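You operate a simulated robot arm through the tools that you are given. There is no shell and no other tool.

Carry out the task below with a simulated robot arm. There is one attempt and no reset: what you move stays moved.

Task
Pump the lift table level with the bench, slide the blue box across and lower the table again.
Fine: the box ends just clear of the table; set the speed knob to 3 before the table is all the way down.
Where things are to end (x, y in the base frame): blue box within 0.05 m of [0.87, -0.51].

The check looks at the end state, three seconds after you hand in, the way a careful person would. Anything else that was tipped, shoved, dropped, spilled or broken makes it a failure.

Robot
A 6-joint arm with a two-finger gripper, fixed in place. Base frame: the origin is on the floor under the middle of its stand, x ahead of it, y to its left, z up. Units: m, degrees, N and s.
It reaches about 1.637 m from its shoulder. Its first joint turns from -166.0 to 166.0 degrees. Payload 3.43 kg.
Tool frame: the origin (TCP) lies between the finger pads and is the grasp point; the fingertips stand 0.02 m ahead of it; z points along the fingers, y is the line along which they close. The gripper opens to 0.19 m; its body begins 0.248 m behind the TCP.
Orientation is that of the tool frame in the base frame, as a unit quaternion [w, x, y, z]. With the fingers straight down and closing along the base's y, the tool's x points along the base's -x, its y along +y and its z along -z.

Tools
- The arm moves only by the tool drive_tool. Its argument "plan" is a list of rows, each an object of numbers (a shift or turn left out is 0, a gripper value left out holds the last): "jaw": the opening, from 0 (shut) to 1 (fully open); "tx", "ty", "tz": the shift along the base's x, y, z in m; "ax", "ay", "az": the turn, a rotation vector about the base's x, y, z in degrees. In form: [{"jaw": .., "tx": .., "ty": .., "tz": .., "ax": .., "ay": .., "az": ..}, ...]. A call has 1 to 20 rows; each row shifts and turns the commanded pose from where the row before left it. A row lasts 0.2 s, in which the tool goes at most 0.05 m and 8.6 degrees; a call with a longer step from one row to the next is refused whole, and so is a gripper value outside its range. A pose out of reach is approached as far as the arm can. The call stops where the force on the tool passes 50 N (or 10 N more than at its start, if that is more) or the arm is blocked; 0.2 s more then pass. The fingers move at their own pace (about 0.045 m/s each) and stop on an object; they squeeze with about 25 N. The grip force told is the motor's: it shows also when the fingers shut on nothing. Time passes only in rows, and 0.2 s behind the last, so rows that do not move let the fingers close. It gives the time, the measured TCP pose, the force on the tool (base axes), the opening and the grip force at its end, in the units of the frame above (readings bear some noise), with the torque about the TCP (base axes, N m) and any sound that the robot's microphone picked up.
- Cameras (640 x 400 px; columns grow to the right, rows downward): "scene" is fixed at [0.2176, 0.6516, 1.6891]; the picture's right is [-0.81, -0.59, 0.00], its down [-0.37, 0.51, -0.78] and it looks along [0.46, -0.63, -0.63] (base axes); focal length 321 px, centre (320, 200). "wrist" rides on the gripper at [0.07, -0.008, -0.288] in the tool frame; the picture's right is [0.12, 0.99, 0.00], its down [-0.96, 0.12, -0.25] and it looks along [-0.25, 0.03, 0.97] (tool axes); focal length 261 px, centre (320, 200). There is no depth. A picture from a camera that has moved, and an enlarged one, comes with that camera's place and axes in the base frame and with its lens.
- get_image(camera): a new picture of that camera. The clock stands still meanwhile.
- slide_trunk(by): slides the trunk up (or, below 0, down) by that many m; the arm rides with it, the base frame stays. It gives what a move gives, with no picture.
- enlarge(camera, box): a new picture of the part [left, top, right, bottom] of that camera's present view, enlarged. The clock stands still meanwhile.
- close_job(): hands the job in; it is judged then, once.

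Places have to be worked out from the pictures, the camera data and where the tool is seen. Open the gripper and draw the arm clear of the work before you hand the job in, unless the task says otherwise.

The tools are called after "Request:" as a command line: name --argument value ..., lists and objects as JSON in quotes. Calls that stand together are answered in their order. drive_tool: Moves the arm, as the interface text tells. Its arguments: {"type":"object","properties":{"plan":{"type":"array"}},"required":["plan"]} The other tools are called the same way: slide_trunk (by) moves the trunk up or down; get_image (camera) takes a picture; enlarge (camera, box) takes an enlarged picture of a part of a camera's view; close_job () hands the job in.

At the start:

```text
clock: 0.0
ee_pos: [0.5999, 0.3179, 1.3094]
ee_rot: [0.0, 0.0, 1.0, 0.0]
ft_force: [-0.9, 0.3, 0.1]
wrist_torque: [0.0, -0.01, 0.0]
opening: 0.1898
gripper_force: 0.1
trunk travel left (down, up): [-0.175, 0.065]
```

scene: 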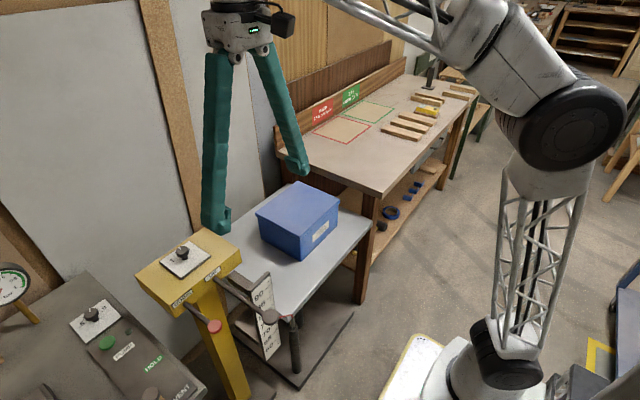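
wrist: 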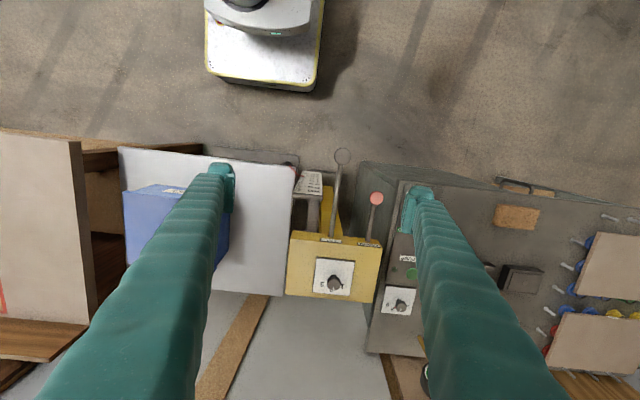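

The scene shows a lift table with the blue box, a yellow pedestal with a knob, a lever and a red-knobbed lever, and a bench behind. I'll look closer at each part before moving.

Request:
enlarge --camera "scene" --box '[130, 210, 290, 310]'

Request:
enlarge --camera "scene" --box '[200, 260, 360, 390]'

Request:
enlarge --camera "scene" --box '[0, 240, 220, 400]'

Request:
enlarge --camera "scene" --box '[270, 60, 480, 200]'

Request:
enlarge --camera "wrist" --box '[270, 140, 450, 310]'

```text
4.00 times, centred on (210, 260) of scene
camera zoom: at [0.2176, 0.6516, 1.6891], right [-0.81, -0.59, 0.0], down [-0.37, 0.51, -0.78], along [0.46, -0.63, -0.63], focal length 1285 px, centre (760, -40)
```

zoom: 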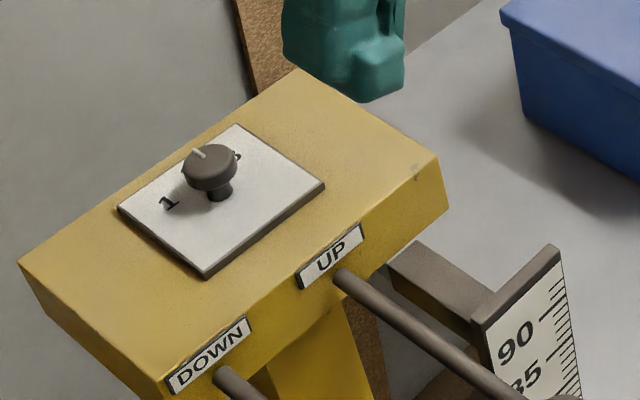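

```text
3.08 times, centred on (280, 325) of scene
camera zoom: at [0.2176, 0.6516, 1.6891], right [-0.81, -0.59, 0.0], down [-0.37, 0.51, -0.78], along [0.46, -0.63, -0.63], focal length 989 px, centre (443, -185)
```

zoom: 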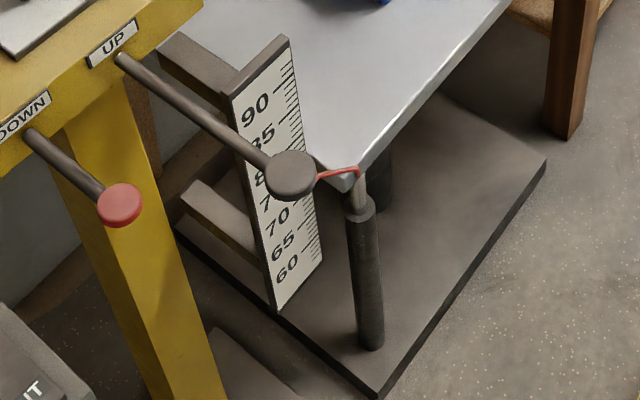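

```text
2.50 times, centred on (110, 320) of scene
camera zoom: at [0.2176, 0.6516, 1.6891], right [-0.81, -0.59, 0.0], down [-0.37, 0.51, -0.78], along [0.46, -0.63, -0.63], focal length 803 px, centre (845, -100)
```

zoom: 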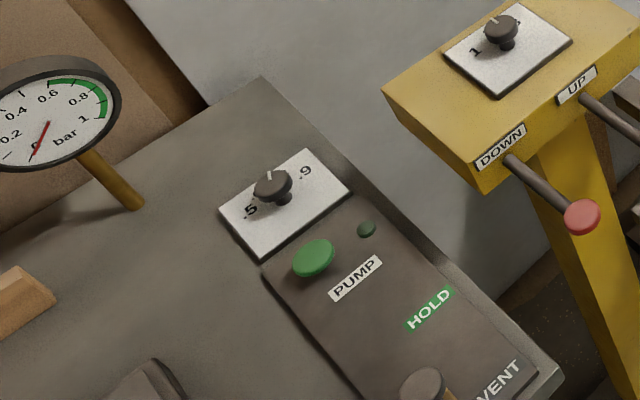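

```text
2.86 times, centred on (375, 130) of scene
camera zoom: at [0.2176, 0.6516, 1.6891], right [-0.81, -0.59, 0.0], down [-0.37, 0.51, -0.78], along [0.46, -0.63, -0.63], focal length 918 px, centre (163, 400)
```

zoom: 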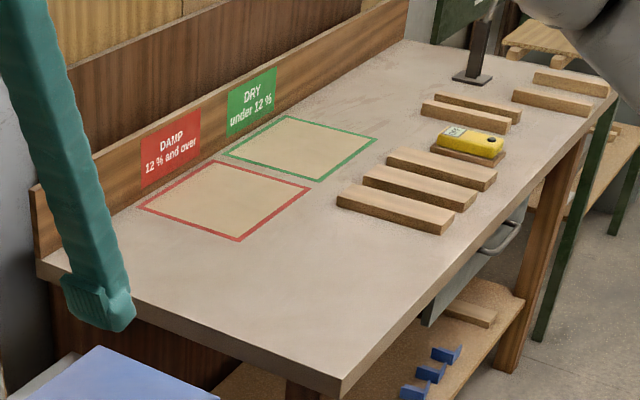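

```text
2.35 times, centred on (360, 225) of wrist
camera zoom: at [0.5294, 0.3085, 1.5964], right [-0.12, 0.99, 0.0], down [0.96, 0.12, 0.25], along [0.25, 0.03, -0.97], focal length 613 px, centre (226, 141)
```

zoom: 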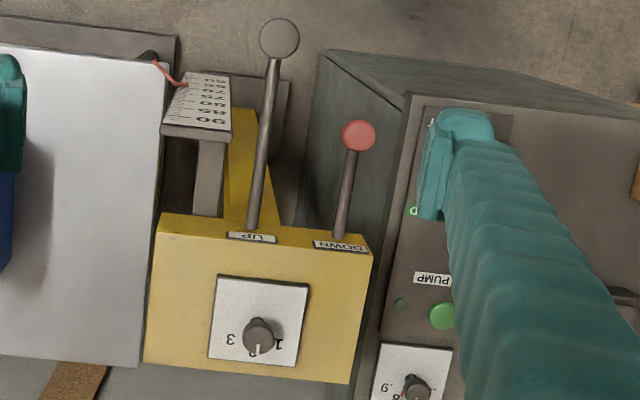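

From triangulating the two views I judge the UP lever knob at about (0.58, 0.37, 0.95), DOWN knob (0.67, 0.47, 0.95), speed knob (0.88, 0.39, 1.02), bench top z about 0.9 and table about 0.7. I'll tilt the tool in free space to look at the scale and the bench edge more directly.

Request:
drive_tool --plan '[{"tx": -0.02, "ty": -0.011, "tz": -0.03, "ay": -7.5}, {"tx": -0.02, "ty": -0.011, "tz": -0.03, "ay": -7.5}, {"tx": -0.02, "ty": -0.011, "tz": -0.03, "ay": -7.5}, {"tx": -0.02, "ty": -0.011, "tz": -0.03, "ay": -7.5}, {"tx": -0.02, "ty": -0.011, "tz": -0.03, "ay": -7.5}, {"tx": -0.02, "ty": -0.011, "tz": -0.03, "ay": -7.5}]'

Request:
get_image --camera "wrist"

Request:
get_image --camera "scene"

```text
clock: 1.5
ee_pos: [0.5265, 0.3056, 1.3069]
ee_rot: [0.43, 0.059, 0.895, 0.099]
ft_force: [0.6, 3.1, -0.6]
wrist_torque: [-0.3, -0.13, -0.45]
opening: 0.1902
gripper_force: 0.0
trunk travel left (down, up): [-0.175, 0.065]
stopped in row 6: the arm was blocked; the commanded pose is now the measured one
```

```text
taken
camera wrist: at [0.2577, 0.2748, 1.4282], right [-0.05, 0.99, 0.14], down [0.41, -0.1, 0.91], along [0.91, 0.1, -0.4], focal length 261 px, centre (320, 200)
```

wrist: 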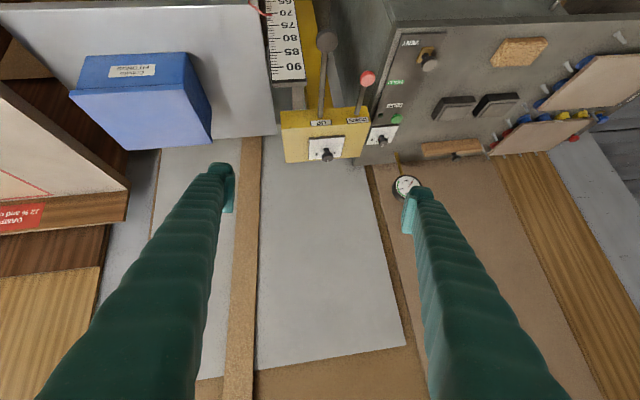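

```text
taken
```

scene: 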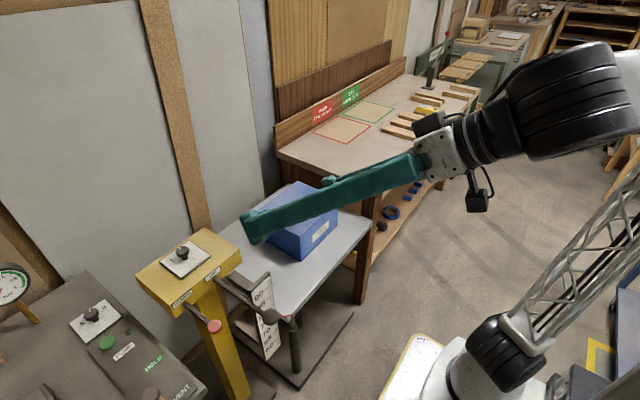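

The arm was blocked in that fold but came out clear of everything, and from here the scale is visible. I'll enlarge the scale, the control top, and the bench edge in this view before moving on.

Request:
enlarge --camera "wrist" --box '[240, 0, 400, 100]'

Request:
enlarge --camera "wrist" --box '[0, 0, 300, 190]'

Request:
enlarge --camera "wrist" --box '[270, 90, 390, 170]'

Request:
enlarge --camera "scene" --box '[230, 160, 410, 290]'

```text
4.00 times, centred on (320, 50) of wrist
camera zoom: at [0.2577, 0.2748, 1.4282], right [-0.05, 0.99, 0.14], down [0.41, -0.1, 0.91], along [0.91, 0.1, -0.4], focal length 1043 px, centre (320, 800)
```

zoom: 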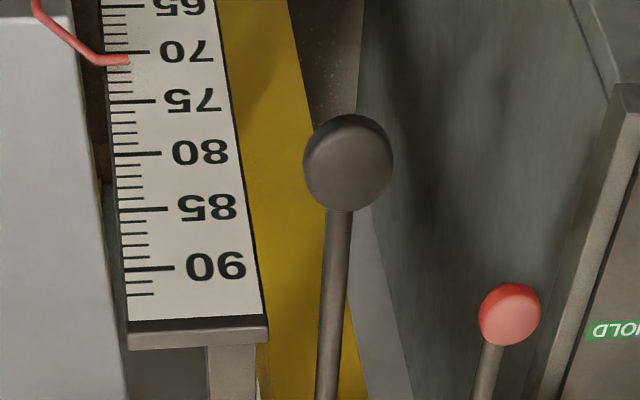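

```text
2.11 times, centred on (150, 95) of wrist
camera zoom: at [0.2577, 0.2748, 1.4282], right [-0.05, 0.99, 0.14], down [0.41, -0.1, 0.91], along [0.91, 0.1, -0.4], focal length 549 px, centre (678, 421)
```

zoom: 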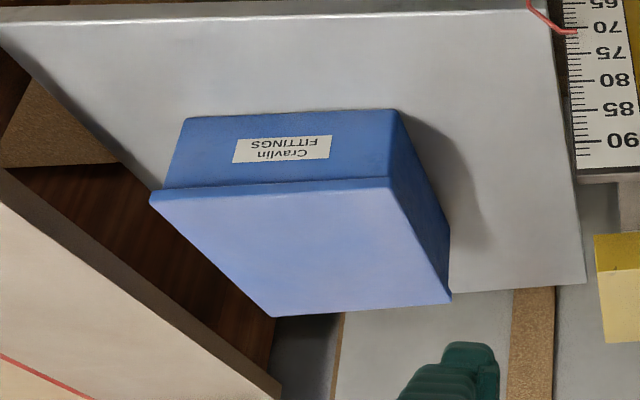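

```text
5.00 times, centred on (330, 130) of wrist
camera zoom: at [0.2577, 0.2748, 1.4282], right [-0.05, 0.99, 0.14], down [0.41, -0.1, 0.91], along [0.91, 0.1, -0.4], focal length 1303 px, centre (270, 550)
```

zoom: 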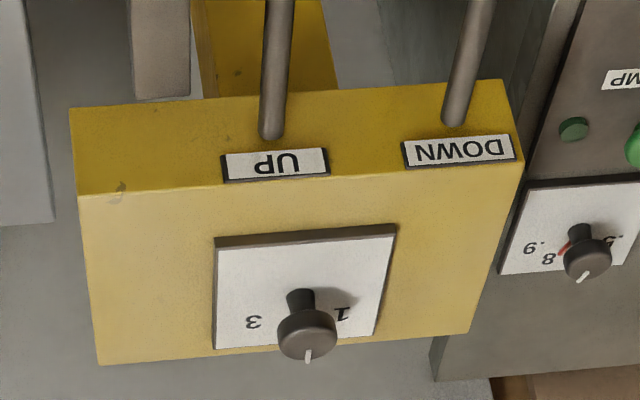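

```text
3.08 times, centred on (320, 225) of scene
camera zoom: at [0.2176, 0.6516, 1.6891], right [-0.81, -0.59, 0.0], down [-0.37, 0.51, -0.78], along [0.46, -0.63, -0.63], focal length 989 px, centre (320, 123)
```

zoom: 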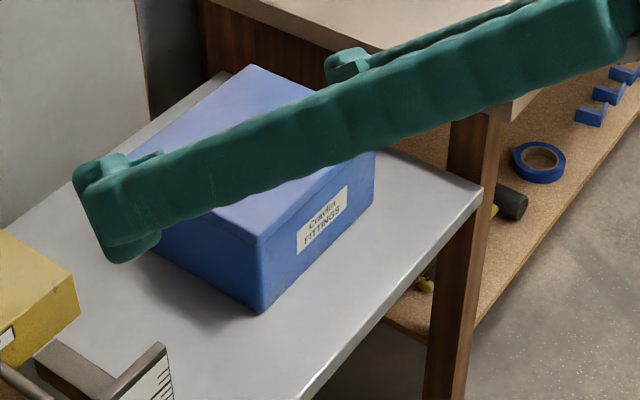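

The pointer reads about 71 cm, and I judge the box (lid about 0.26 m in y, 0.24 m in x) centred near (0.885, -0.11), with the table edge at y ≈ -0.34. I'll turn the tool back to straight down, away from the blocked fold.

Request:
drive_tool --plan '[{"tx": 0.008, "ty": 0.002, "ax": -1.68, "ay": 7.31, "az": 1.0}, {"tx": 0.008, "ty": 0.002, "ax": -1.68, "ay": 7.31, "az": 1.0}, {"tx": 0.008, "ty": 0.002, "ax": -1.68, "ay": 7.31, "az": 1.0}, {"tx": 0.008, "ty": 0.002, "ax": -1.68, "ay": 7.31, "az": 1.0}, {"tx": 0.008, "ty": 0.002, "ax": -1.68, "ay": 7.31, "az": 1.0}, {"tx": 0.008, "ty": 0.002, "ax": -1.68, "ay": 7.31, "az": 1.0}, {"tx": 0.008, "ty": 0.002, "ax": -1.68, "ay": 7.31, "az": 1.0}]'

```text
clock: 3.1
ee_pos: [0.5771, 0.3172, 1.3048]
ee_rot: [-0.002, -0.003, 1.0, 0.0]
ft_force: [-2.0, -0.6, 0.8]
wrist_torque: [0.17, -0.32, 0.0]
opening: 0.1897
gripper_force: 0.0
trunk travel left (down, up): [-0.175, 0.065]
```

Tool is upright again. To know the levels accurately I'll close the fingers and go over the empty corner of the bench at about (0.72, -0.42) at safe height, to touch it softly.

Request:
drive_tool --plan '[{"jaw": 0, "tx": 0.009, "ty": -0.046}, {"tx": 0.009, "ty": -0.046}, {"tx": 0.009, "ty": -0.046}, {"tx": 0.009, "ty": -0.046}, {"tx": 0.009, "ty": -0.046}, {"tx": 0.009, "ty": -0.046}, {"tx": 0.009, "ty": -0.046}, {"tx": 0.009, "ty": -0.046}, {"tx": 0.009, "ty": -0.046}, {"tx": 0.009, "ty": -0.046}, {"tx": 0.009, "ty": -0.046}, {"tx": 0.009, "ty": -0.046}, {"tx": 0.009, "ty": -0.046}, {"tx": 0.009, "ty": -0.046}, {"tx": 0.009, "ty": -0.046}, {"tx": 0.009, "ty": -0.046}]'

Request:
get_image --camera "scene"

Request:
get_image --camera "wrist"

```text
clock: 6.5
ee_pos: [0.7126, -0.4107, 1.2765]
ee_rot: [0.0, -0.003, 1.0, -0.002]
ft_force: [-0.6, 0.7, 0.4]
wrist_torque: [-0.18, -0.06, -0.04]
opening: 0.0
gripper_force: 24.5
out of reach, approached as far as the arm can: row 14, 15, 16
trunk travel left (down, up): [-0.175, 0.065]
```

```text
taken
```

scene: 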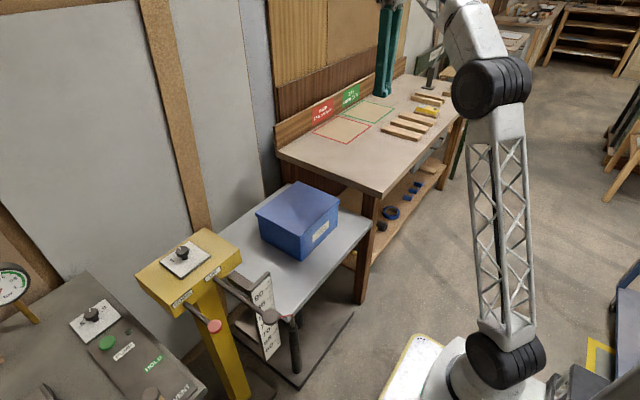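

```text
taken
camera wrist: at [0.6422, -0.4185, 1.5643], right [-0.13, 0.99, 0.0], down [0.96, 0.12, 0.25], along [0.25, 0.03, -0.97], focal length 261 px, centre (320, 200)
```

wrist: 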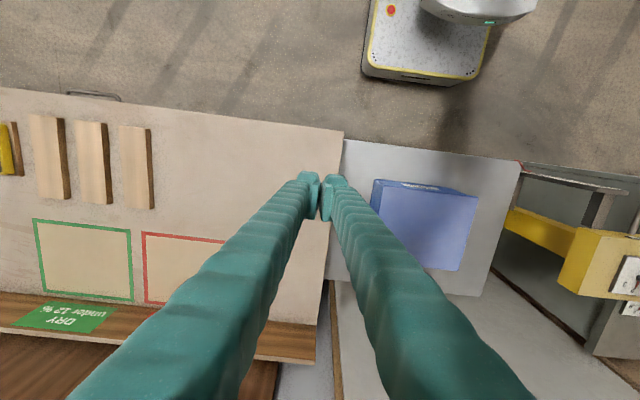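

Fingers are shut and over the bench corner, whose edge I now place at y ≈ -0.36. I'll enlarge the box in this view to check its extent, and start down slowly to feel the bench at about y -0.43.

Request:
enlarge --camera "wrist" --box '[320, 120, 540, 300]'

Request:
drive_tool --plan '[{"ty": -0.01, "tz": -0.04}, {"ty": -0.01, "tz": -0.04}, {"tz": -0.04}, {"tz": -0.04}, {"tz": -0.04}, {"tz": -0.04}, {"tz": -0.03}]'

```text
2.22 times, centred on (430, 210) of wrist
camera zoom: at [0.6422, -0.4185, 1.5643], right [-0.13, 0.99, 0.0], down [0.96, 0.12, 0.25], along [0.25, 0.03, -0.97], focal length 579 px, centre (76, 178)
```

zoom: 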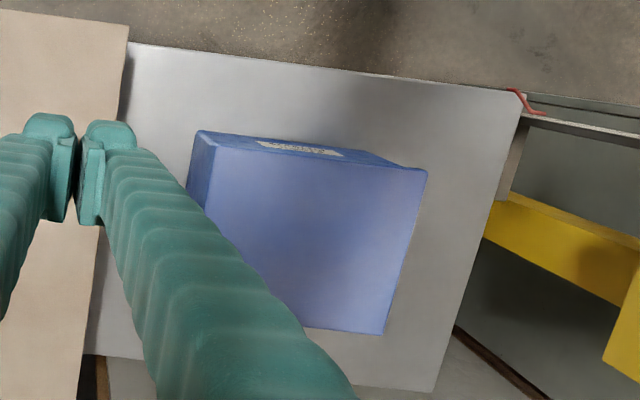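

```text
clock: 8.1
ee_pos: [0.7111, -0.4305, 1.0074]
ee_rot: [-0.001, -0.003, 1.0, 0.0]
ft_force: [-0.1, 0.8, 0.2]
wrist_torque: [-0.04, -0.02, 0.01]
opening: 0.0002
gripper_force: 24.8
trunk travel left (down, up): [-0.175, 0.065]
```

Now at tip height 0.987, no contact. I continue down at 1 cm per row until the bench is felt.

Request:
drive_tool --plan '[{"tz": -0.02}, {"tz": -0.02}, {"tz": -0.015}, {"tz": -0.007}, {"tz": -0.007}, {"tz": -0.007}, {"tz": -0.007}, {"tz": -0.007}, {"tz": -0.007}, {"tz": -0.007}, {"tz": -0.007}, {"tz": -0.007}, {"tz": -0.007}]'

```text
clock: 10.6
ee_pos: [0.7115, -0.4335, 0.8984]
ee_rot: [0.002, -0.002, 1.0, -0.002]
ft_force: [-10.3, 6.1, 28.9]
wrist_torque: [0.19, 0.24, -0.05]
opening: 0.0
gripper_force: 33.9
trunk travel left (down, up): [-0.175, 0.065]
stopped in row 12: the force on the tool passed its limit at 60 N (the readings are from after the stop); the commanded pose is now the measured one
```

Bench felt with TCP at z = 0.898, so the bench top is about 0.88 and the scale should read about 88. I'll lift off and travel back over to the UP lever at a safe height.

Request:
drive_tool --plan '[{"tz": 0.03}, {"tz": 0.05}, {"tz": 0.05}, {"tz": 0.05}, {"tz": 0.05}, {"tz": 0.02}]'

Request:
drive_tool --plan '[{"tx": -0.007, "ty": 0.045}, {"tx": -0.007, "ty": 0.045}, {"tx": -0.007, "ty": 0.045}, {"tx": -0.007, "ty": 0.045}, {"tx": -0.007, "ty": 0.045}, {"tx": -0.007, "ty": 0.045}, {"tx": -0.007, "ty": 0.045}, {"tx": -0.007, "ty": 0.045}, {"tx": -0.007, "ty": 0.045}, {"tx": -0.007, "ty": 0.045}, {"tx": -0.007, "ty": 0.045}, {"tx": -0.007, "ty": 0.045}, {"tx": -0.007, "ty": 0.045}, {"tx": -0.007, "ty": 0.045}, {"tx": -0.007, "ty": 0.045}, {"tx": -0.007, "ty": 0.045}, {"tx": -0.007, "ty": 0.045}]'

Request:
get_image --camera "wrist"

Request:
get_image --camera "scene"

```text
clock: 12.0
ee_pos: [0.7121, -0.433, 1.1473]
ee_rot: [0.001, -0.003, 1.0, -0.002]
ft_force: [0.3, -0.1, -0.5]
wrist_torque: [-0.01, -0.02, 0.03]
opening: 0.0
gripper_force: 34.8
trunk travel left (down, up): [-0.175, 0.065]
```

```text
clock: 15.6
ee_pos: [0.593, 0.3305, 1.1449]
ee_rot: [0.0, -0.002, 1.0, -0.001]
ft_force: [0.4, -0.8, 0.1]
wrist_torque: [0.14, -0.03, 0.0]
opening: 0.0
gripper_force: 34.6
trunk travel left (down, up): [-0.175, 0.065]
```

```text
taken
camera wrist: at [0.5225, 0.3227, 1.4327], right [-0.12, 0.99, 0.0], down [0.96, 0.12, 0.25], along [0.25, 0.03, -0.97], focal length 261 px, centre (320, 200)
```

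wrist: 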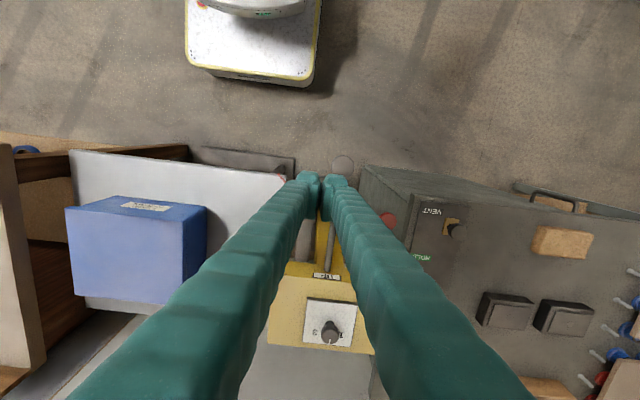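

```text
taken
```

scene: 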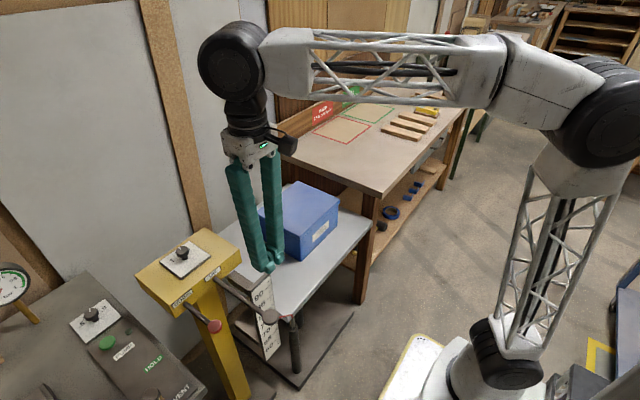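

The UP knob triangulates again to (0.578, 0.371, 0.95) with its rod running to the pedestal at x ≈ 0.79. I'll go over the rod just inside the knob and come down with shut fingers to press it gently.

Request:
drive_tool --plan '[{"tx": 0.008, "ty": 0.014, "tz": -0.04}, {"tx": 0.008, "ty": 0.014, "tz": -0.04}, {"tx": 0.006, "ty": 0.012, "tz": -0.03}, {"tz": -0.01}, {"tz": -0.005}]'

Request:
get_image --camera "wrist"

Request:
enlarge --camera "scene" --box '[180, 230, 320, 330]'

```text
clock: 16.8
ee_pos: [0.6145, 0.3704, 1.022]
ee_rot: [0.001, -0.003, 1.0, -0.003]
ft_force: [-0.1, 0.2, 0.7]
wrist_torque: [-0.02, -0.01, 0.0]
opening: 0.0002
gripper_force: 34.4
trunk travel left (down, up): [-0.175, 0.065]
```

```text
taken
camera wrist: at [0.5447, 0.3625, 1.3096], right [-0.12, 0.99, 0.0], down [0.96, 0.12, 0.25], along [0.25, 0.03, -0.97], focal length 261 px, centre (320, 200)
```

wrist: 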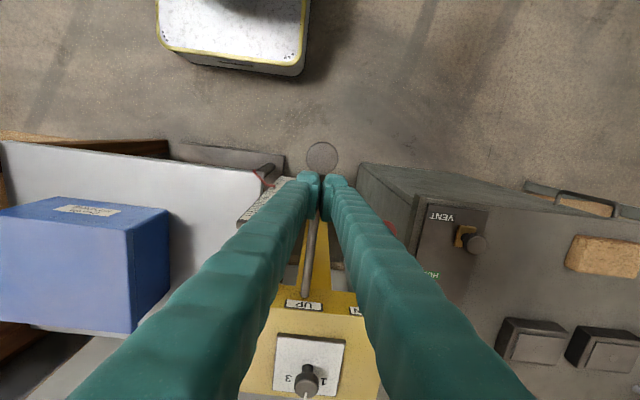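

```text
4.00 times, centred on (250, 280) of scene
camera zoom: at [0.2176, 0.6516, 1.6891], right [-0.81, -0.59, 0.0], down [-0.37, 0.51, -0.78], along [0.46, -0.63, -0.63], focal length 1285 px, centre (600, -120)
```

zoom: 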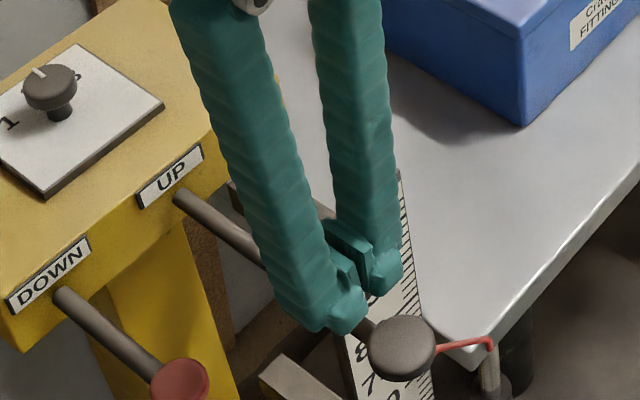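

The shut fingers are over the rod just inside the knob. Now I press down slowly and watch the force.

Request:
drive_tool --plan '[{"tz": -0.015}, {"tz": -0.015}, {"tz": -0.01}, {"tz": -0.01}, {"tz": -0.01}, {"tz": -0.01}, {"tz": -0.01}, {"tz": -0.01}]'

Request:
get_image --camera "wrist"

Request:
enlarge --camera "scene" --box '[180, 230, 320, 330]'

```text
clock: 18.6
ee_pos: [0.6163, 0.3714, 0.9316]
ee_rot: [0.001, -0.003, 1.0, -0.003]
ft_force: [1.2, -4.8, 6.1]
wrist_torque: [-0.12, -0.04, -0.12]
opening: 0.0
gripper_force: 34.3
trunk travel left (down, up): [-0.175, 0.065]
```

```text
taken
camera wrist: at [0.5459, 0.3626, 1.2195], right [-0.12, 0.99, 0.0], down [0.96, 0.12, 0.25], along [0.25, 0.03, -0.97], focal length 261 px, centre (320, 200)
```

wrist: 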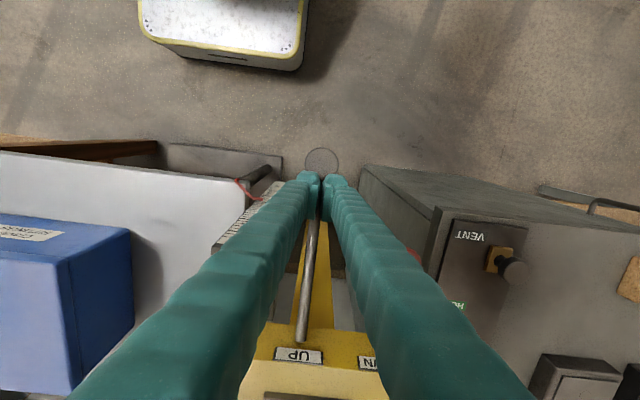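

```text
4.00 times, centred on (250, 280) of scene
camera zoom: at [0.2176, 0.6516, 1.6891], right [-0.81, -0.59, 0.0], down [-0.37, 0.51, -0.78], along [0.46, -0.63, -0.63], focal length 1285 px, centre (600, -120)
```

zoom: 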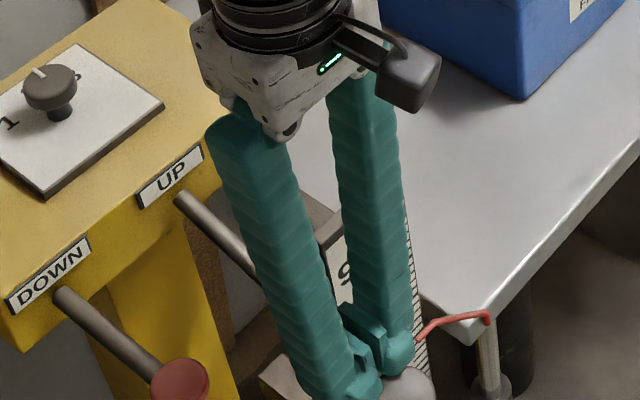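

The lever went down with only about 6 N and the pointer seems to have moved up a bit. I continue the stroke downward, easing in toward the pivot so the knob clears the fingers.

Request:
drive_tool --plan '[{"tz": -0.01, "tx": 0.004}, {"tz": -0.01, "tx": 0.005}, {"tz": -0.01, "tx": 0.005}, {"tz": -0.01, "tx": 0.005}, {"tz": -0.01, "tx": 0.005}]'

Request:
get_image --camera "wrist"

Request:
get_image --camera "scene"

```text
clock: 19.1
ee_pos: [0.6196, 0.3697, 0.9212]
ee_rot: [0.001, -0.004, 1.0, -0.002]
ft_force: [-18.1, -12.1, 33.9]
wrist_torque: [-0.42, -0.21, -0.18]
opening: 0.0002
gripper_force: 34.4
trunk travel left (down, up): [-0.175, 0.065]
stopped in row 2: the force on the tool passed its limit at 68 N (the readings are from after the stop); the commanded pose is now the measured one
```

```text
taken
camera wrist: at [0.5495, 0.3613, 1.2093], right [-0.13, 0.99, 0.0], down [0.96, 0.12, 0.25], along [0.25, 0.03, -0.97], focal length 261 px, centre (320, 200)
```

wrist: 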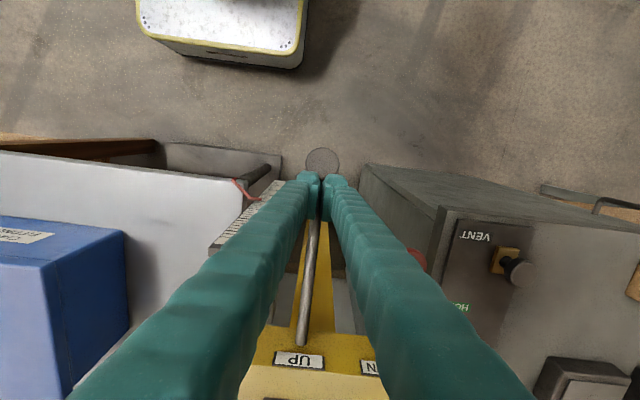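

```text
taken
```

scene: 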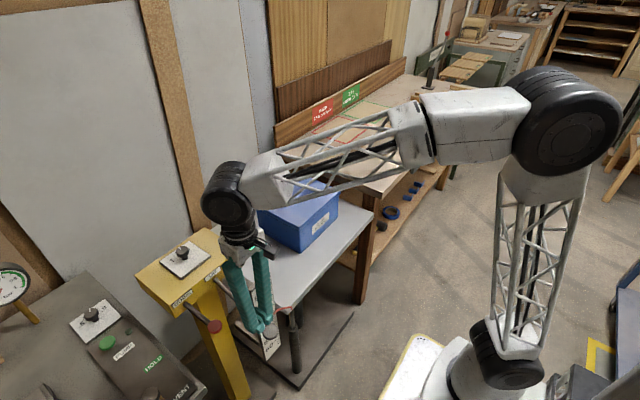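

The lever reached its stop at about tip z 0.90. I'll check the pointer now, then hold for a moment and compare, to learn whether the table rises while held or per stroke.

Request:
enlarge --camera "scene" --box '[240, 260, 340, 360]'

Request:
enlarge --camera "wrist" --box '[180, 150, 320, 270]'

Request:
drive_tool --plan '[{"tz": 0.0}, {"tz": 0.0}, {"tz": 0.0}, {"tz": 0.0}]'

Request:
enlarge --camera "wrist" --box '[180, 150, 320, 270]'

```text
4.00 times, centred on (290, 310) of scene
camera zoom: at [0.2176, 0.6516, 1.6891], right [-0.81, -0.59, 0.0], down [-0.37, 0.51, -0.78], along [0.46, -0.63, -0.63], focal length 1285 px, centre (440, -240)
```

zoom: 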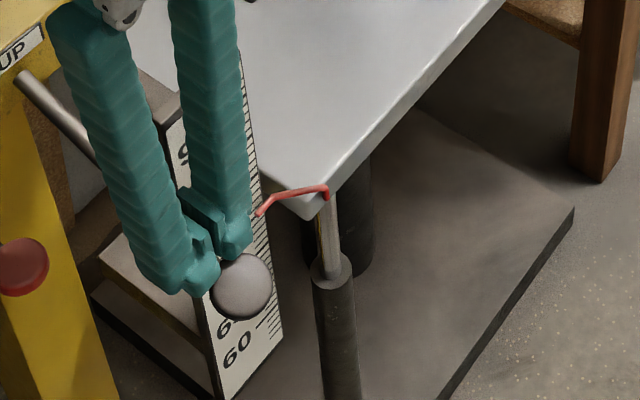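

```text
3.33 times, centred on (250, 210) of wrist
camera zoom: at [0.5495, 0.3613, 1.2093], right [-0.13, 0.99, 0.0], down [0.96, 0.12, 0.25], along [0.25, 0.03, -0.97], focal length 869 px, centre (553, 167)
```

zoom: 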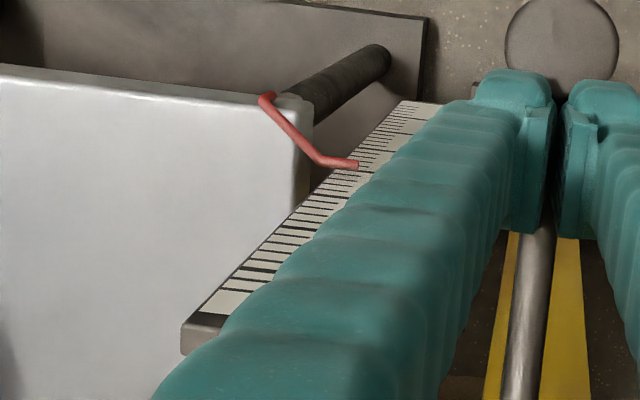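

```text
clock: 19.8
ee_pos: [0.6202, 0.3684, 0.921]
ee_rot: [0.001, -0.003, 1.0, -0.001]
ft_force: [-16.0, -13.2, 27.8]
wrist_torque: [-0.34, -0.27, -0.17]
opening: 0.0001
gripper_force: 34.2
trunk travel left (down, up): [-0.175, 0.065]
stopped in row 3: the force on the tool passed its limit at 51 N (the readings are from after the stop); the commanded pose is now the measured one
```

```text
3.33 times, centred on (250, 210) of wrist
camera zoom: at [0.55, 0.3607, 1.2091], right [-0.12, 0.99, 0.0], down [0.96, 0.12, 0.25], along [0.25, 0.03, -0.97], focal length 869 px, centre (553, 167)
```

zoom: 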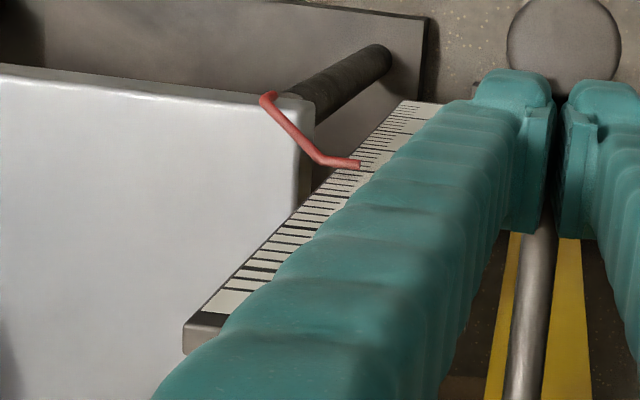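

Holding changes nothing, so the table rises per stroke. I'll raise the fingers to see whether the lever springs back and how far the table went up.

Request:
drive_tool --plan '[{"tz": 0.01, "tx": -0.002}, {"tz": 0.015, "tx": -0.002}, {"tz": 0.02}, {"tz": 0.025}, {"tz": 0.04}]'

Request:
get_image --camera "wrist"

Request:
enlarge --camera "scene" --box '[200, 230, 340, 350]'

```text
clock: 21.0
ee_pos: [0.6181, 0.3691, 1.0285]
ee_rot: [0.0, -0.003, 1.0, -0.003]
ft_force: [1.0, -0.3, 0.1]
wrist_torque: [-0.02, 0.05, -0.01]
opening: 0.0
gripper_force: 33.8
trunk travel left (down, up): [-0.175, 0.065]
```

```text
taken
camera wrist: at [0.5477, 0.3615, 1.3166], right [-0.13, 0.99, 0.0], down [0.96, 0.12, 0.25], along [0.25, 0.03, -0.97], focal length 261 px, centre (320, 200)
```

wrist: 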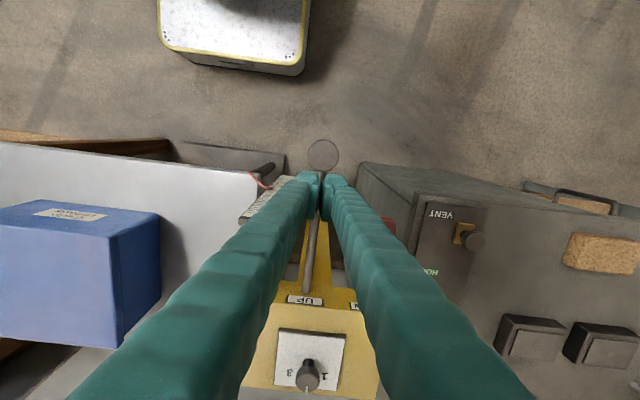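

```text
3.33 times, centred on (270, 290) of scene
camera zoom: at [0.2176, 0.6516, 1.6891], right [-0.81, -0.59, 0.0], down [-0.37, 0.51, -0.78], along [0.46, -0.63, -0.63], focal length 1071 px, centre (487, -100)
```

zoom: 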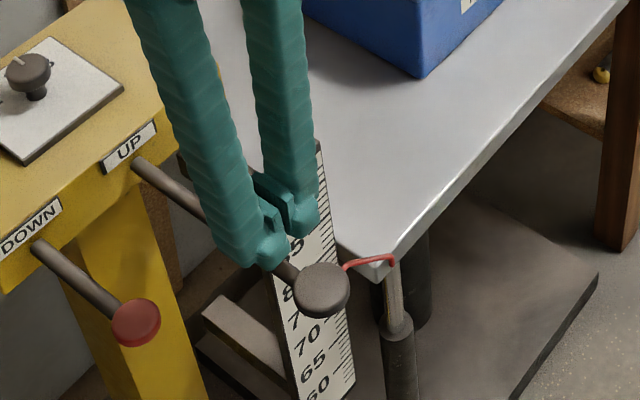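

The lever springs back by itself, and the table rose by a few centimetres for that stroke. I'll read the pointer in both views.

Request:
enlarge --camera "wrist" --box '[220, 150, 340, 250]'

Request:
enlarge --camera "scene" --box '[250, 270, 310, 360]'

```text
4.00 times, centred on (280, 200) of wrist
camera zoom: at [0.5477, 0.3615, 1.3166], right [-0.13, 0.99, 0.0], down [0.96, 0.12, 0.25], along [0.25, 0.03, -0.97], focal length 1043 px, centre (480, 200)
```

zoom: 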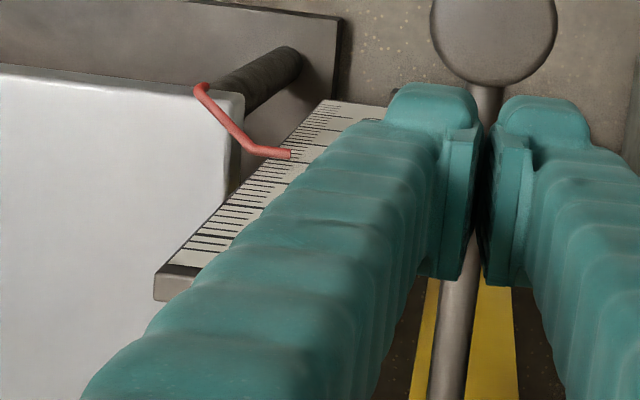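

```text
4.44 times, centred on (280, 315) of scene
camera zoom: at [0.2176, 0.6516, 1.6891], right [-0.81, -0.59, 0.0], down [-0.37, 0.51, -0.78], along [0.46, -0.63, -0.63], focal length 1428 px, centre (498, -311)
```

zoom: 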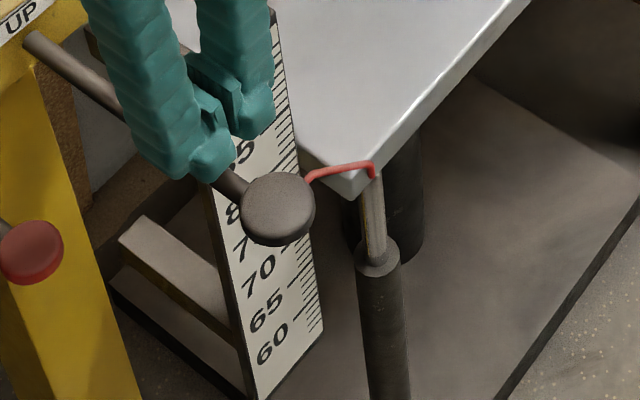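

The lever has returned. I'll back the arm away a little to get an unobstructed look at the scale reading.

Request:
drive_tool --plan '[{"tx": -0.02, "ty": 0.01, "tz": 0.04}, {"tx": -0.03, "ty": 0.02, "tz": 0.03}, {"tx": -0.03, "ty": 0.02, "tz": 0.03}, {"tx": -0.03, "ty": 0.02, "tz": 0.03}, {"tx": -0.03, "ty": 0.01, "tz": 0.02}]'

Request:
enlarge --camera "wrist" --box '[180, 150, 340, 290]'

Request:
enlarge --camera "scene" --box '[230, 260, 330, 360]'

```text
clock: 22.2
ee_pos: [0.479, 0.4508, 1.1796]
ee_rot: [0.001, -0.003, 1.0, -0.002]
ft_force: [0.5, 0.7, -0.4]
wrist_torque: [0.01, 0.09, -0.01]
opening: 0.0
gripper_force: 34.0
trunk travel left (down, up): [-0.175, 0.065]
```

```text
2.86 times, centred on (260, 220) of wrist
camera zoom: at [0.4082, 0.4432, 1.4677], right [-0.12, 0.99, 0.0], down [0.96, 0.12, 0.25], along [0.25, 0.03, -0.97], focal length 745 px, centre (491, 143)
```

zoom: 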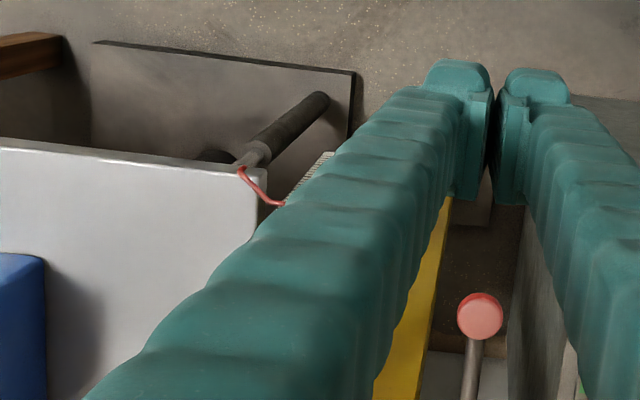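

```text
4.00 times, centred on (280, 310) of scene
camera zoom: at [0.2176, 0.6516, 1.6891], right [-0.81, -0.59, 0.0], down [-0.37, 0.51, -0.78], along [0.46, -0.63, -0.63], focal length 1285 px, centre (480, -240)
```

zoom: 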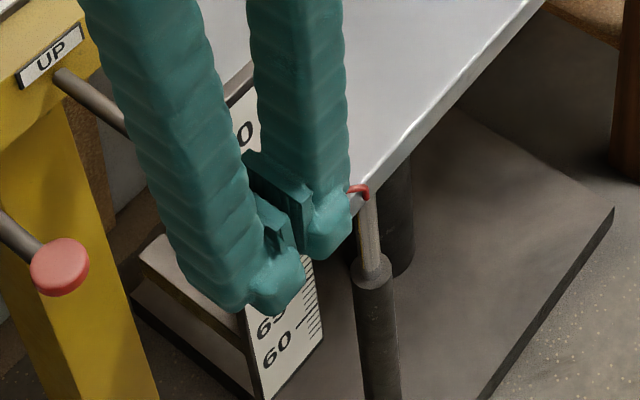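

The fingers hide the scale, so I'll open the jaws and centre the gap on it for a clear reading.

Request:
drive_tool --plan '[{"jaw": 1, "tx": -0.01, "ty": -0.03}, {"tx": -0.01, "ty": -0.03}, {"tx": -0.01, "ty": -0.03}, {"tx": -0.01, "ty": -0.03}, {"tx": -0.01, "ty": -0.03}, {"tx": -0.01, "ty": -0.02}, {}, {}, {}, {}]'

Request:
get_image --camera "wrist"

Request:
enlarge --camera "wrist" --box '[240, 180, 400, 300]'

```text
clock: 24.4
ee_pos: [0.4179, 0.2785, 1.1809]
ee_rot: [0.001, -0.003, 1.0, -0.001]
ft_force: [-0.2, -0.1, -0.5]
wrist_torque: [0.0, -0.01, 0.03]
opening: 0.1899
gripper_force: 0.1
trunk travel left (down, up): [-0.175, 0.065]
```

```text
taken
camera wrist: at [0.3473, 0.2713, 1.4683], right [-0.12, 0.99, 0.0], down [0.96, 0.12, 0.25], along [0.25, 0.03, -0.97], focal length 261 px, centre (320, 200)
```

wrist: 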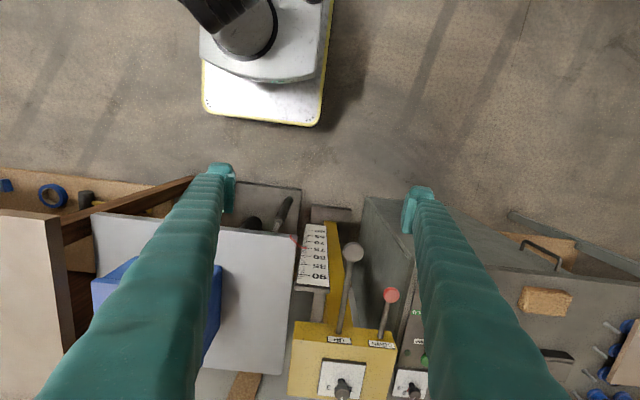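

```text
3.33 times, centred on (320, 240) of wrist
camera zoom: at [0.3473, 0.2713, 1.4683], right [-0.12, 0.99, 0.0], down [0.96, 0.12, 0.25], along [0.25, 0.03, -0.97], focal length 869 px, centre (320, 67)
```

zoom: 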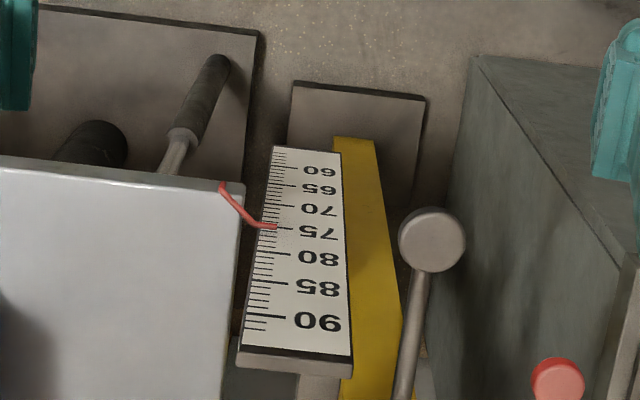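

The pointer now reads about 75, so one full stroke lifts roughly 4 cm; 88 needs about 3 more strokes and a part stroke. I'll enlarge for a finer reading.

Request:
enlarge --camera "wrist" --box '[285, 210, 345, 275]'

```text
6.15 times, centred on (315, 242) of wrist
camera zoom: at [0.3473, 0.2713, 1.4683], right [-0.12, 0.99, 0.0], down [0.96, 0.12, 0.25], along [0.25, 0.03, -0.97], focal length 1604 px, centre (351, -62)
```

zoom: 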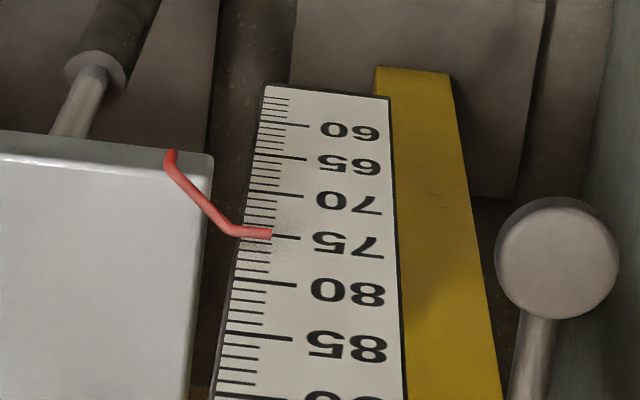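

Reading is about 75. I'll shut the fingers, go back over the rod, and give the next strokes.

Request:
drive_tool --plan '[{"jaw": 0, "tx": 0.033, "ty": 0.0153}, {"tx": 0.033, "ty": 0.0153}, {"tx": 0.033, "ty": 0.0153}, {"tx": 0.033, "ty": 0.0153}, {"tx": 0.033, "ty": 0.0153}, {"tx": 0.034, "ty": 0.0155}, {}, {}, {}, {}, {}, {"tz": -0.05}, {"tz": -0.05}, {"tz": -0.05}, {"tz": -0.04}]'

```text
clock: 27.6
ee_pos: [0.6187, 0.3705, 0.9896]
ee_rot: [0.001, -0.003, 1.0, -0.001]
ft_force: [0.0, 0.5, -0.1]
wrist_torque: [0.03, -0.06, 0.04]
opening: 0.0
gripper_force: 25.3
trunk travel left (down, up): [-0.175, 0.065]
```

Fingers are just above the rod. Second stroke: down to just at the stop and back up.

Request:
drive_tool --plan '[{"tz": -0.015}, {"tz": -0.015}, {"tz": -0.015}, {"tz": -0.012}, {"tz": -0.007}, {"tz": -0.003}, {"tz": -0.002}]'

Request:
drive_tool --plan '[{"tz": 0.015}, {"tz": 0.02}, {"tz": 0.02}, {"tz": 0.015}, {}]'

Request:
enlarge --camera "wrist" --box '[200, 140, 340, 260]'

Request:
enlarge --camera "scene" --box '[230, 240, 330, 340]'

```text
clock: 29.2
ee_pos: [0.6173, 0.3717, 0.9211]
ee_rot: [0.002, -0.003, 1.0, -0.003]
ft_force: [-0.2, -6.0, 19.6]
wrist_torque: [-0.23, -0.19, -0.1]
opening: 0.0002
gripper_force: 24.5
trunk travel left (down, up): [-0.175, 0.065]
```

```text
clock: 30.4
ee_pos: [0.6184, 0.3729, 0.99]
ee_rot: [0.002, -0.003, 1.0, -0.002]
ft_force: [-0.3, -0.6, -0.7]
wrist_torque: [0.02, 0.01, -0.04]
opening: 0.0001
gripper_force: 25.1
trunk travel left (down, up): [-0.175, 0.065]
```

```text
3.33 times, centred on (270, 200) of wrist
camera zoom: at [0.5473, 0.3648, 1.2779], right [-0.12, 0.99, 0.0], down [0.96, 0.12, 0.25], along [0.25, 0.03, -0.97], focal length 869 px, centre (487, 200)
```

zoom: 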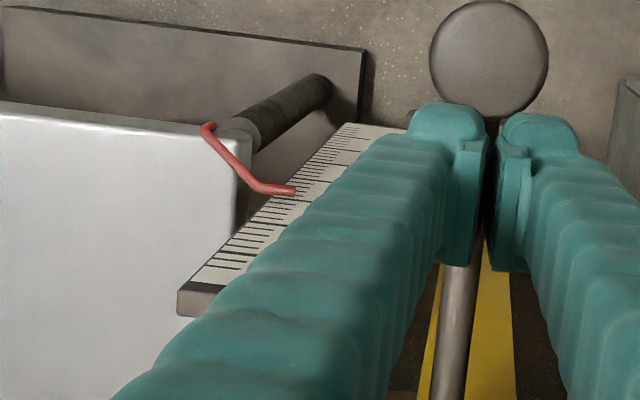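

```text
4.00 times, centred on (280, 290) of scene
camera zoom: at [0.2176, 0.6516, 1.6891], right [-0.81, -0.59, 0.0], down [-0.37, 0.51, -0.78], along [0.46, -0.63, -0.63], focal length 1285 px, centre (480, -160)
```

zoom: 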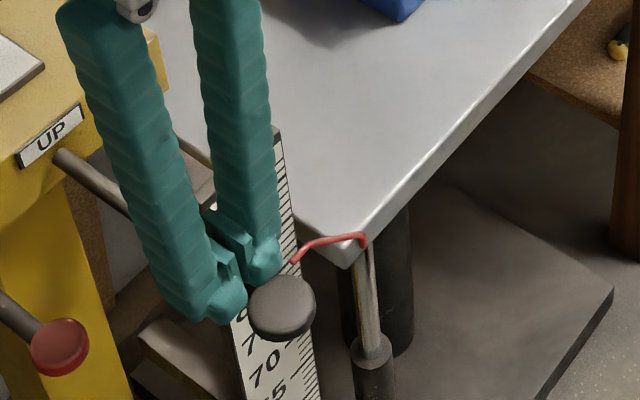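

Second stroke moved the pointer up by a similar amount (to about 79). Third stroke now.

Request:
drive_tool --plan '[{"tz": -0.015}, {"tz": -0.015}, {"tz": -0.015}, {"tz": -0.012}, {"tz": -0.007}, {"tz": -0.003}, {"tz": -0.002}]'

Request:
drive_tool --plan '[{"tz": 0.015}, {"tz": 0.02}, {"tz": 0.02}, {"tz": 0.015}, {}]'

Request:
enlarge --camera "wrist" --box '[200, 140, 340, 260]'

Request:
enlarge --camera "scene" --box '[230, 240, 330, 340]'

```text
clock: 32.0
ee_pos: [0.6183, 0.3717, 0.9224]
ee_rot: [0.001, -0.004, 1.0, -0.002]
ft_force: [0.4, -4.7, 20.6]
wrist_torque: [-0.23, -0.17, -0.04]
opening: 0.0001
gripper_force: 25.2
trunk travel left (down, up): [-0.175, 0.065]
```

```text
clock: 33.2
ee_pos: [0.6179, 0.372, 0.9929]
ee_rot: [0.001, -0.003, 1.0, -0.002]
ft_force: [-0.3, 1.2, 0.0]
wrist_torque: [-0.01, 0.03, 0.02]
opening: 0.0
gripper_force: 24.4
trunk travel left (down, up): [-0.175, 0.065]
```

```text
3.33 times, centred on (270, 200) of wrist
camera zoom: at [0.5469, 0.3645, 1.28], right [-0.12, 0.99, 0.0], down [0.96, 0.12, 0.25], along [0.25, 0.03, -0.97], focal length 869 px, centre (487, 200)
```

zoom: 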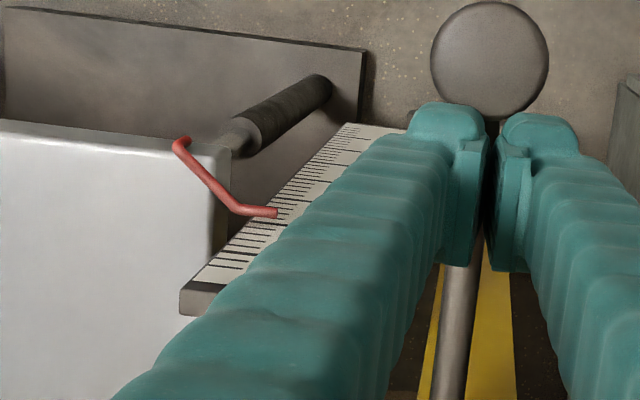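

```text
4.00 times, centred on (280, 290) of scene
camera zoom: at [0.2176, 0.6516, 1.6891], right [-0.81, -0.59, 0.0], down [-0.37, 0.51, -0.78], along [0.46, -0.63, -0.63], focal length 1285 px, centre (480, -160)
```

zoom: 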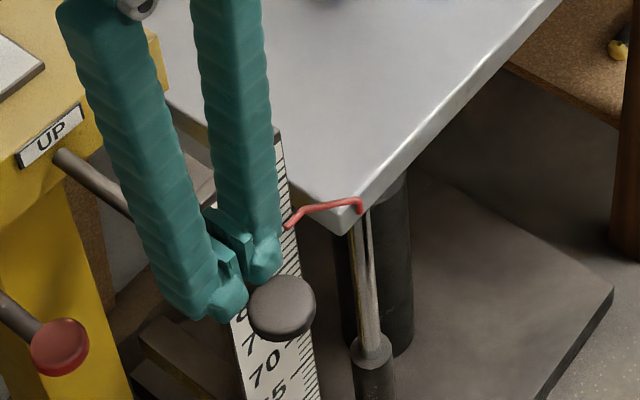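

Now about 83. Fourth stroke should bring it to about 87; then I'll read precisely.

Request:
drive_tool --plan '[{"tz": -0.017}, {"tz": -0.015}, {"tz": -0.015}, {"tz": -0.012}, {"tz": -0.007}, {"tz": -0.003}, {"tz": -0.002}]'

Request:
drive_tool --plan '[{"tz": 0.015}, {"tz": 0.02}, {"tz": 0.02}, {"tz": 0.02}, {"tz": 0.04}, {"tz": 0.04}, {"tz": 0.035, "tx": -0.01}, {"tx": -0.034, "ty": -0.0155}, {"tx": -0.034, "ty": -0.0155}, {"jaw": 1, "tx": -0.033, "ty": -0.0155}, {"tx": -0.033, "ty": -0.0155}, {"tx": -0.033, "ty": -0.0155}, {"tx": -0.02, "ty": -0.0155}, {}, {}, {}, {}, {}, {}]'

Request:
enlarge --camera "wrist" --box '[275, 190, 355, 290]'

Request:
get_image --camera "scene"

```text
clock: 34.8
ee_pos: [0.6165, 0.3707, 0.9225]
ee_rot: [0.001, -0.002, 1.0, -0.001]
ft_force: [1.7, -5.7, 23.7]
wrist_torque: [-0.27, -0.1, -0.06]
opening: 0.0
gripper_force: 24.3
trunk travel left (down, up): [-0.175, 0.065]
```

```text
clock: 38.8
ee_pos: [0.4193, 0.28, 1.1123]
ee_rot: [0.001, -0.002, 1.0, -0.002]
ft_force: [-0.8, 0.0, 0.6]
wrist_torque: [0.04, -0.03, -0.01]
opening: 0.1899
gripper_force: 0.1
trunk travel left (down, up): [-0.175, 0.065]
```

```text
4.00 times, centred on (315, 240) of wrist
camera zoom: at [0.3491, 0.2717, 1.3997], right [-0.12, 0.99, 0.0], down [0.96, 0.12, 0.25], along [0.25, 0.03, -0.97], focal length 1043 px, centre (340, 40)
```

zoom: 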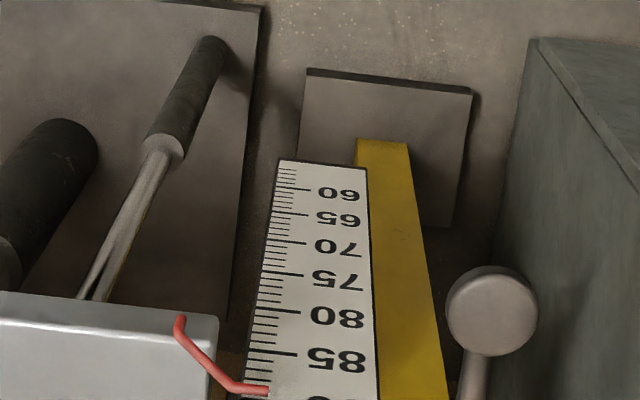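

```text
taken
```

scene: 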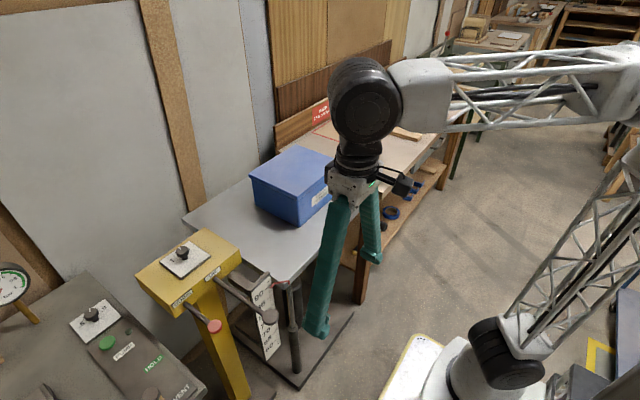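

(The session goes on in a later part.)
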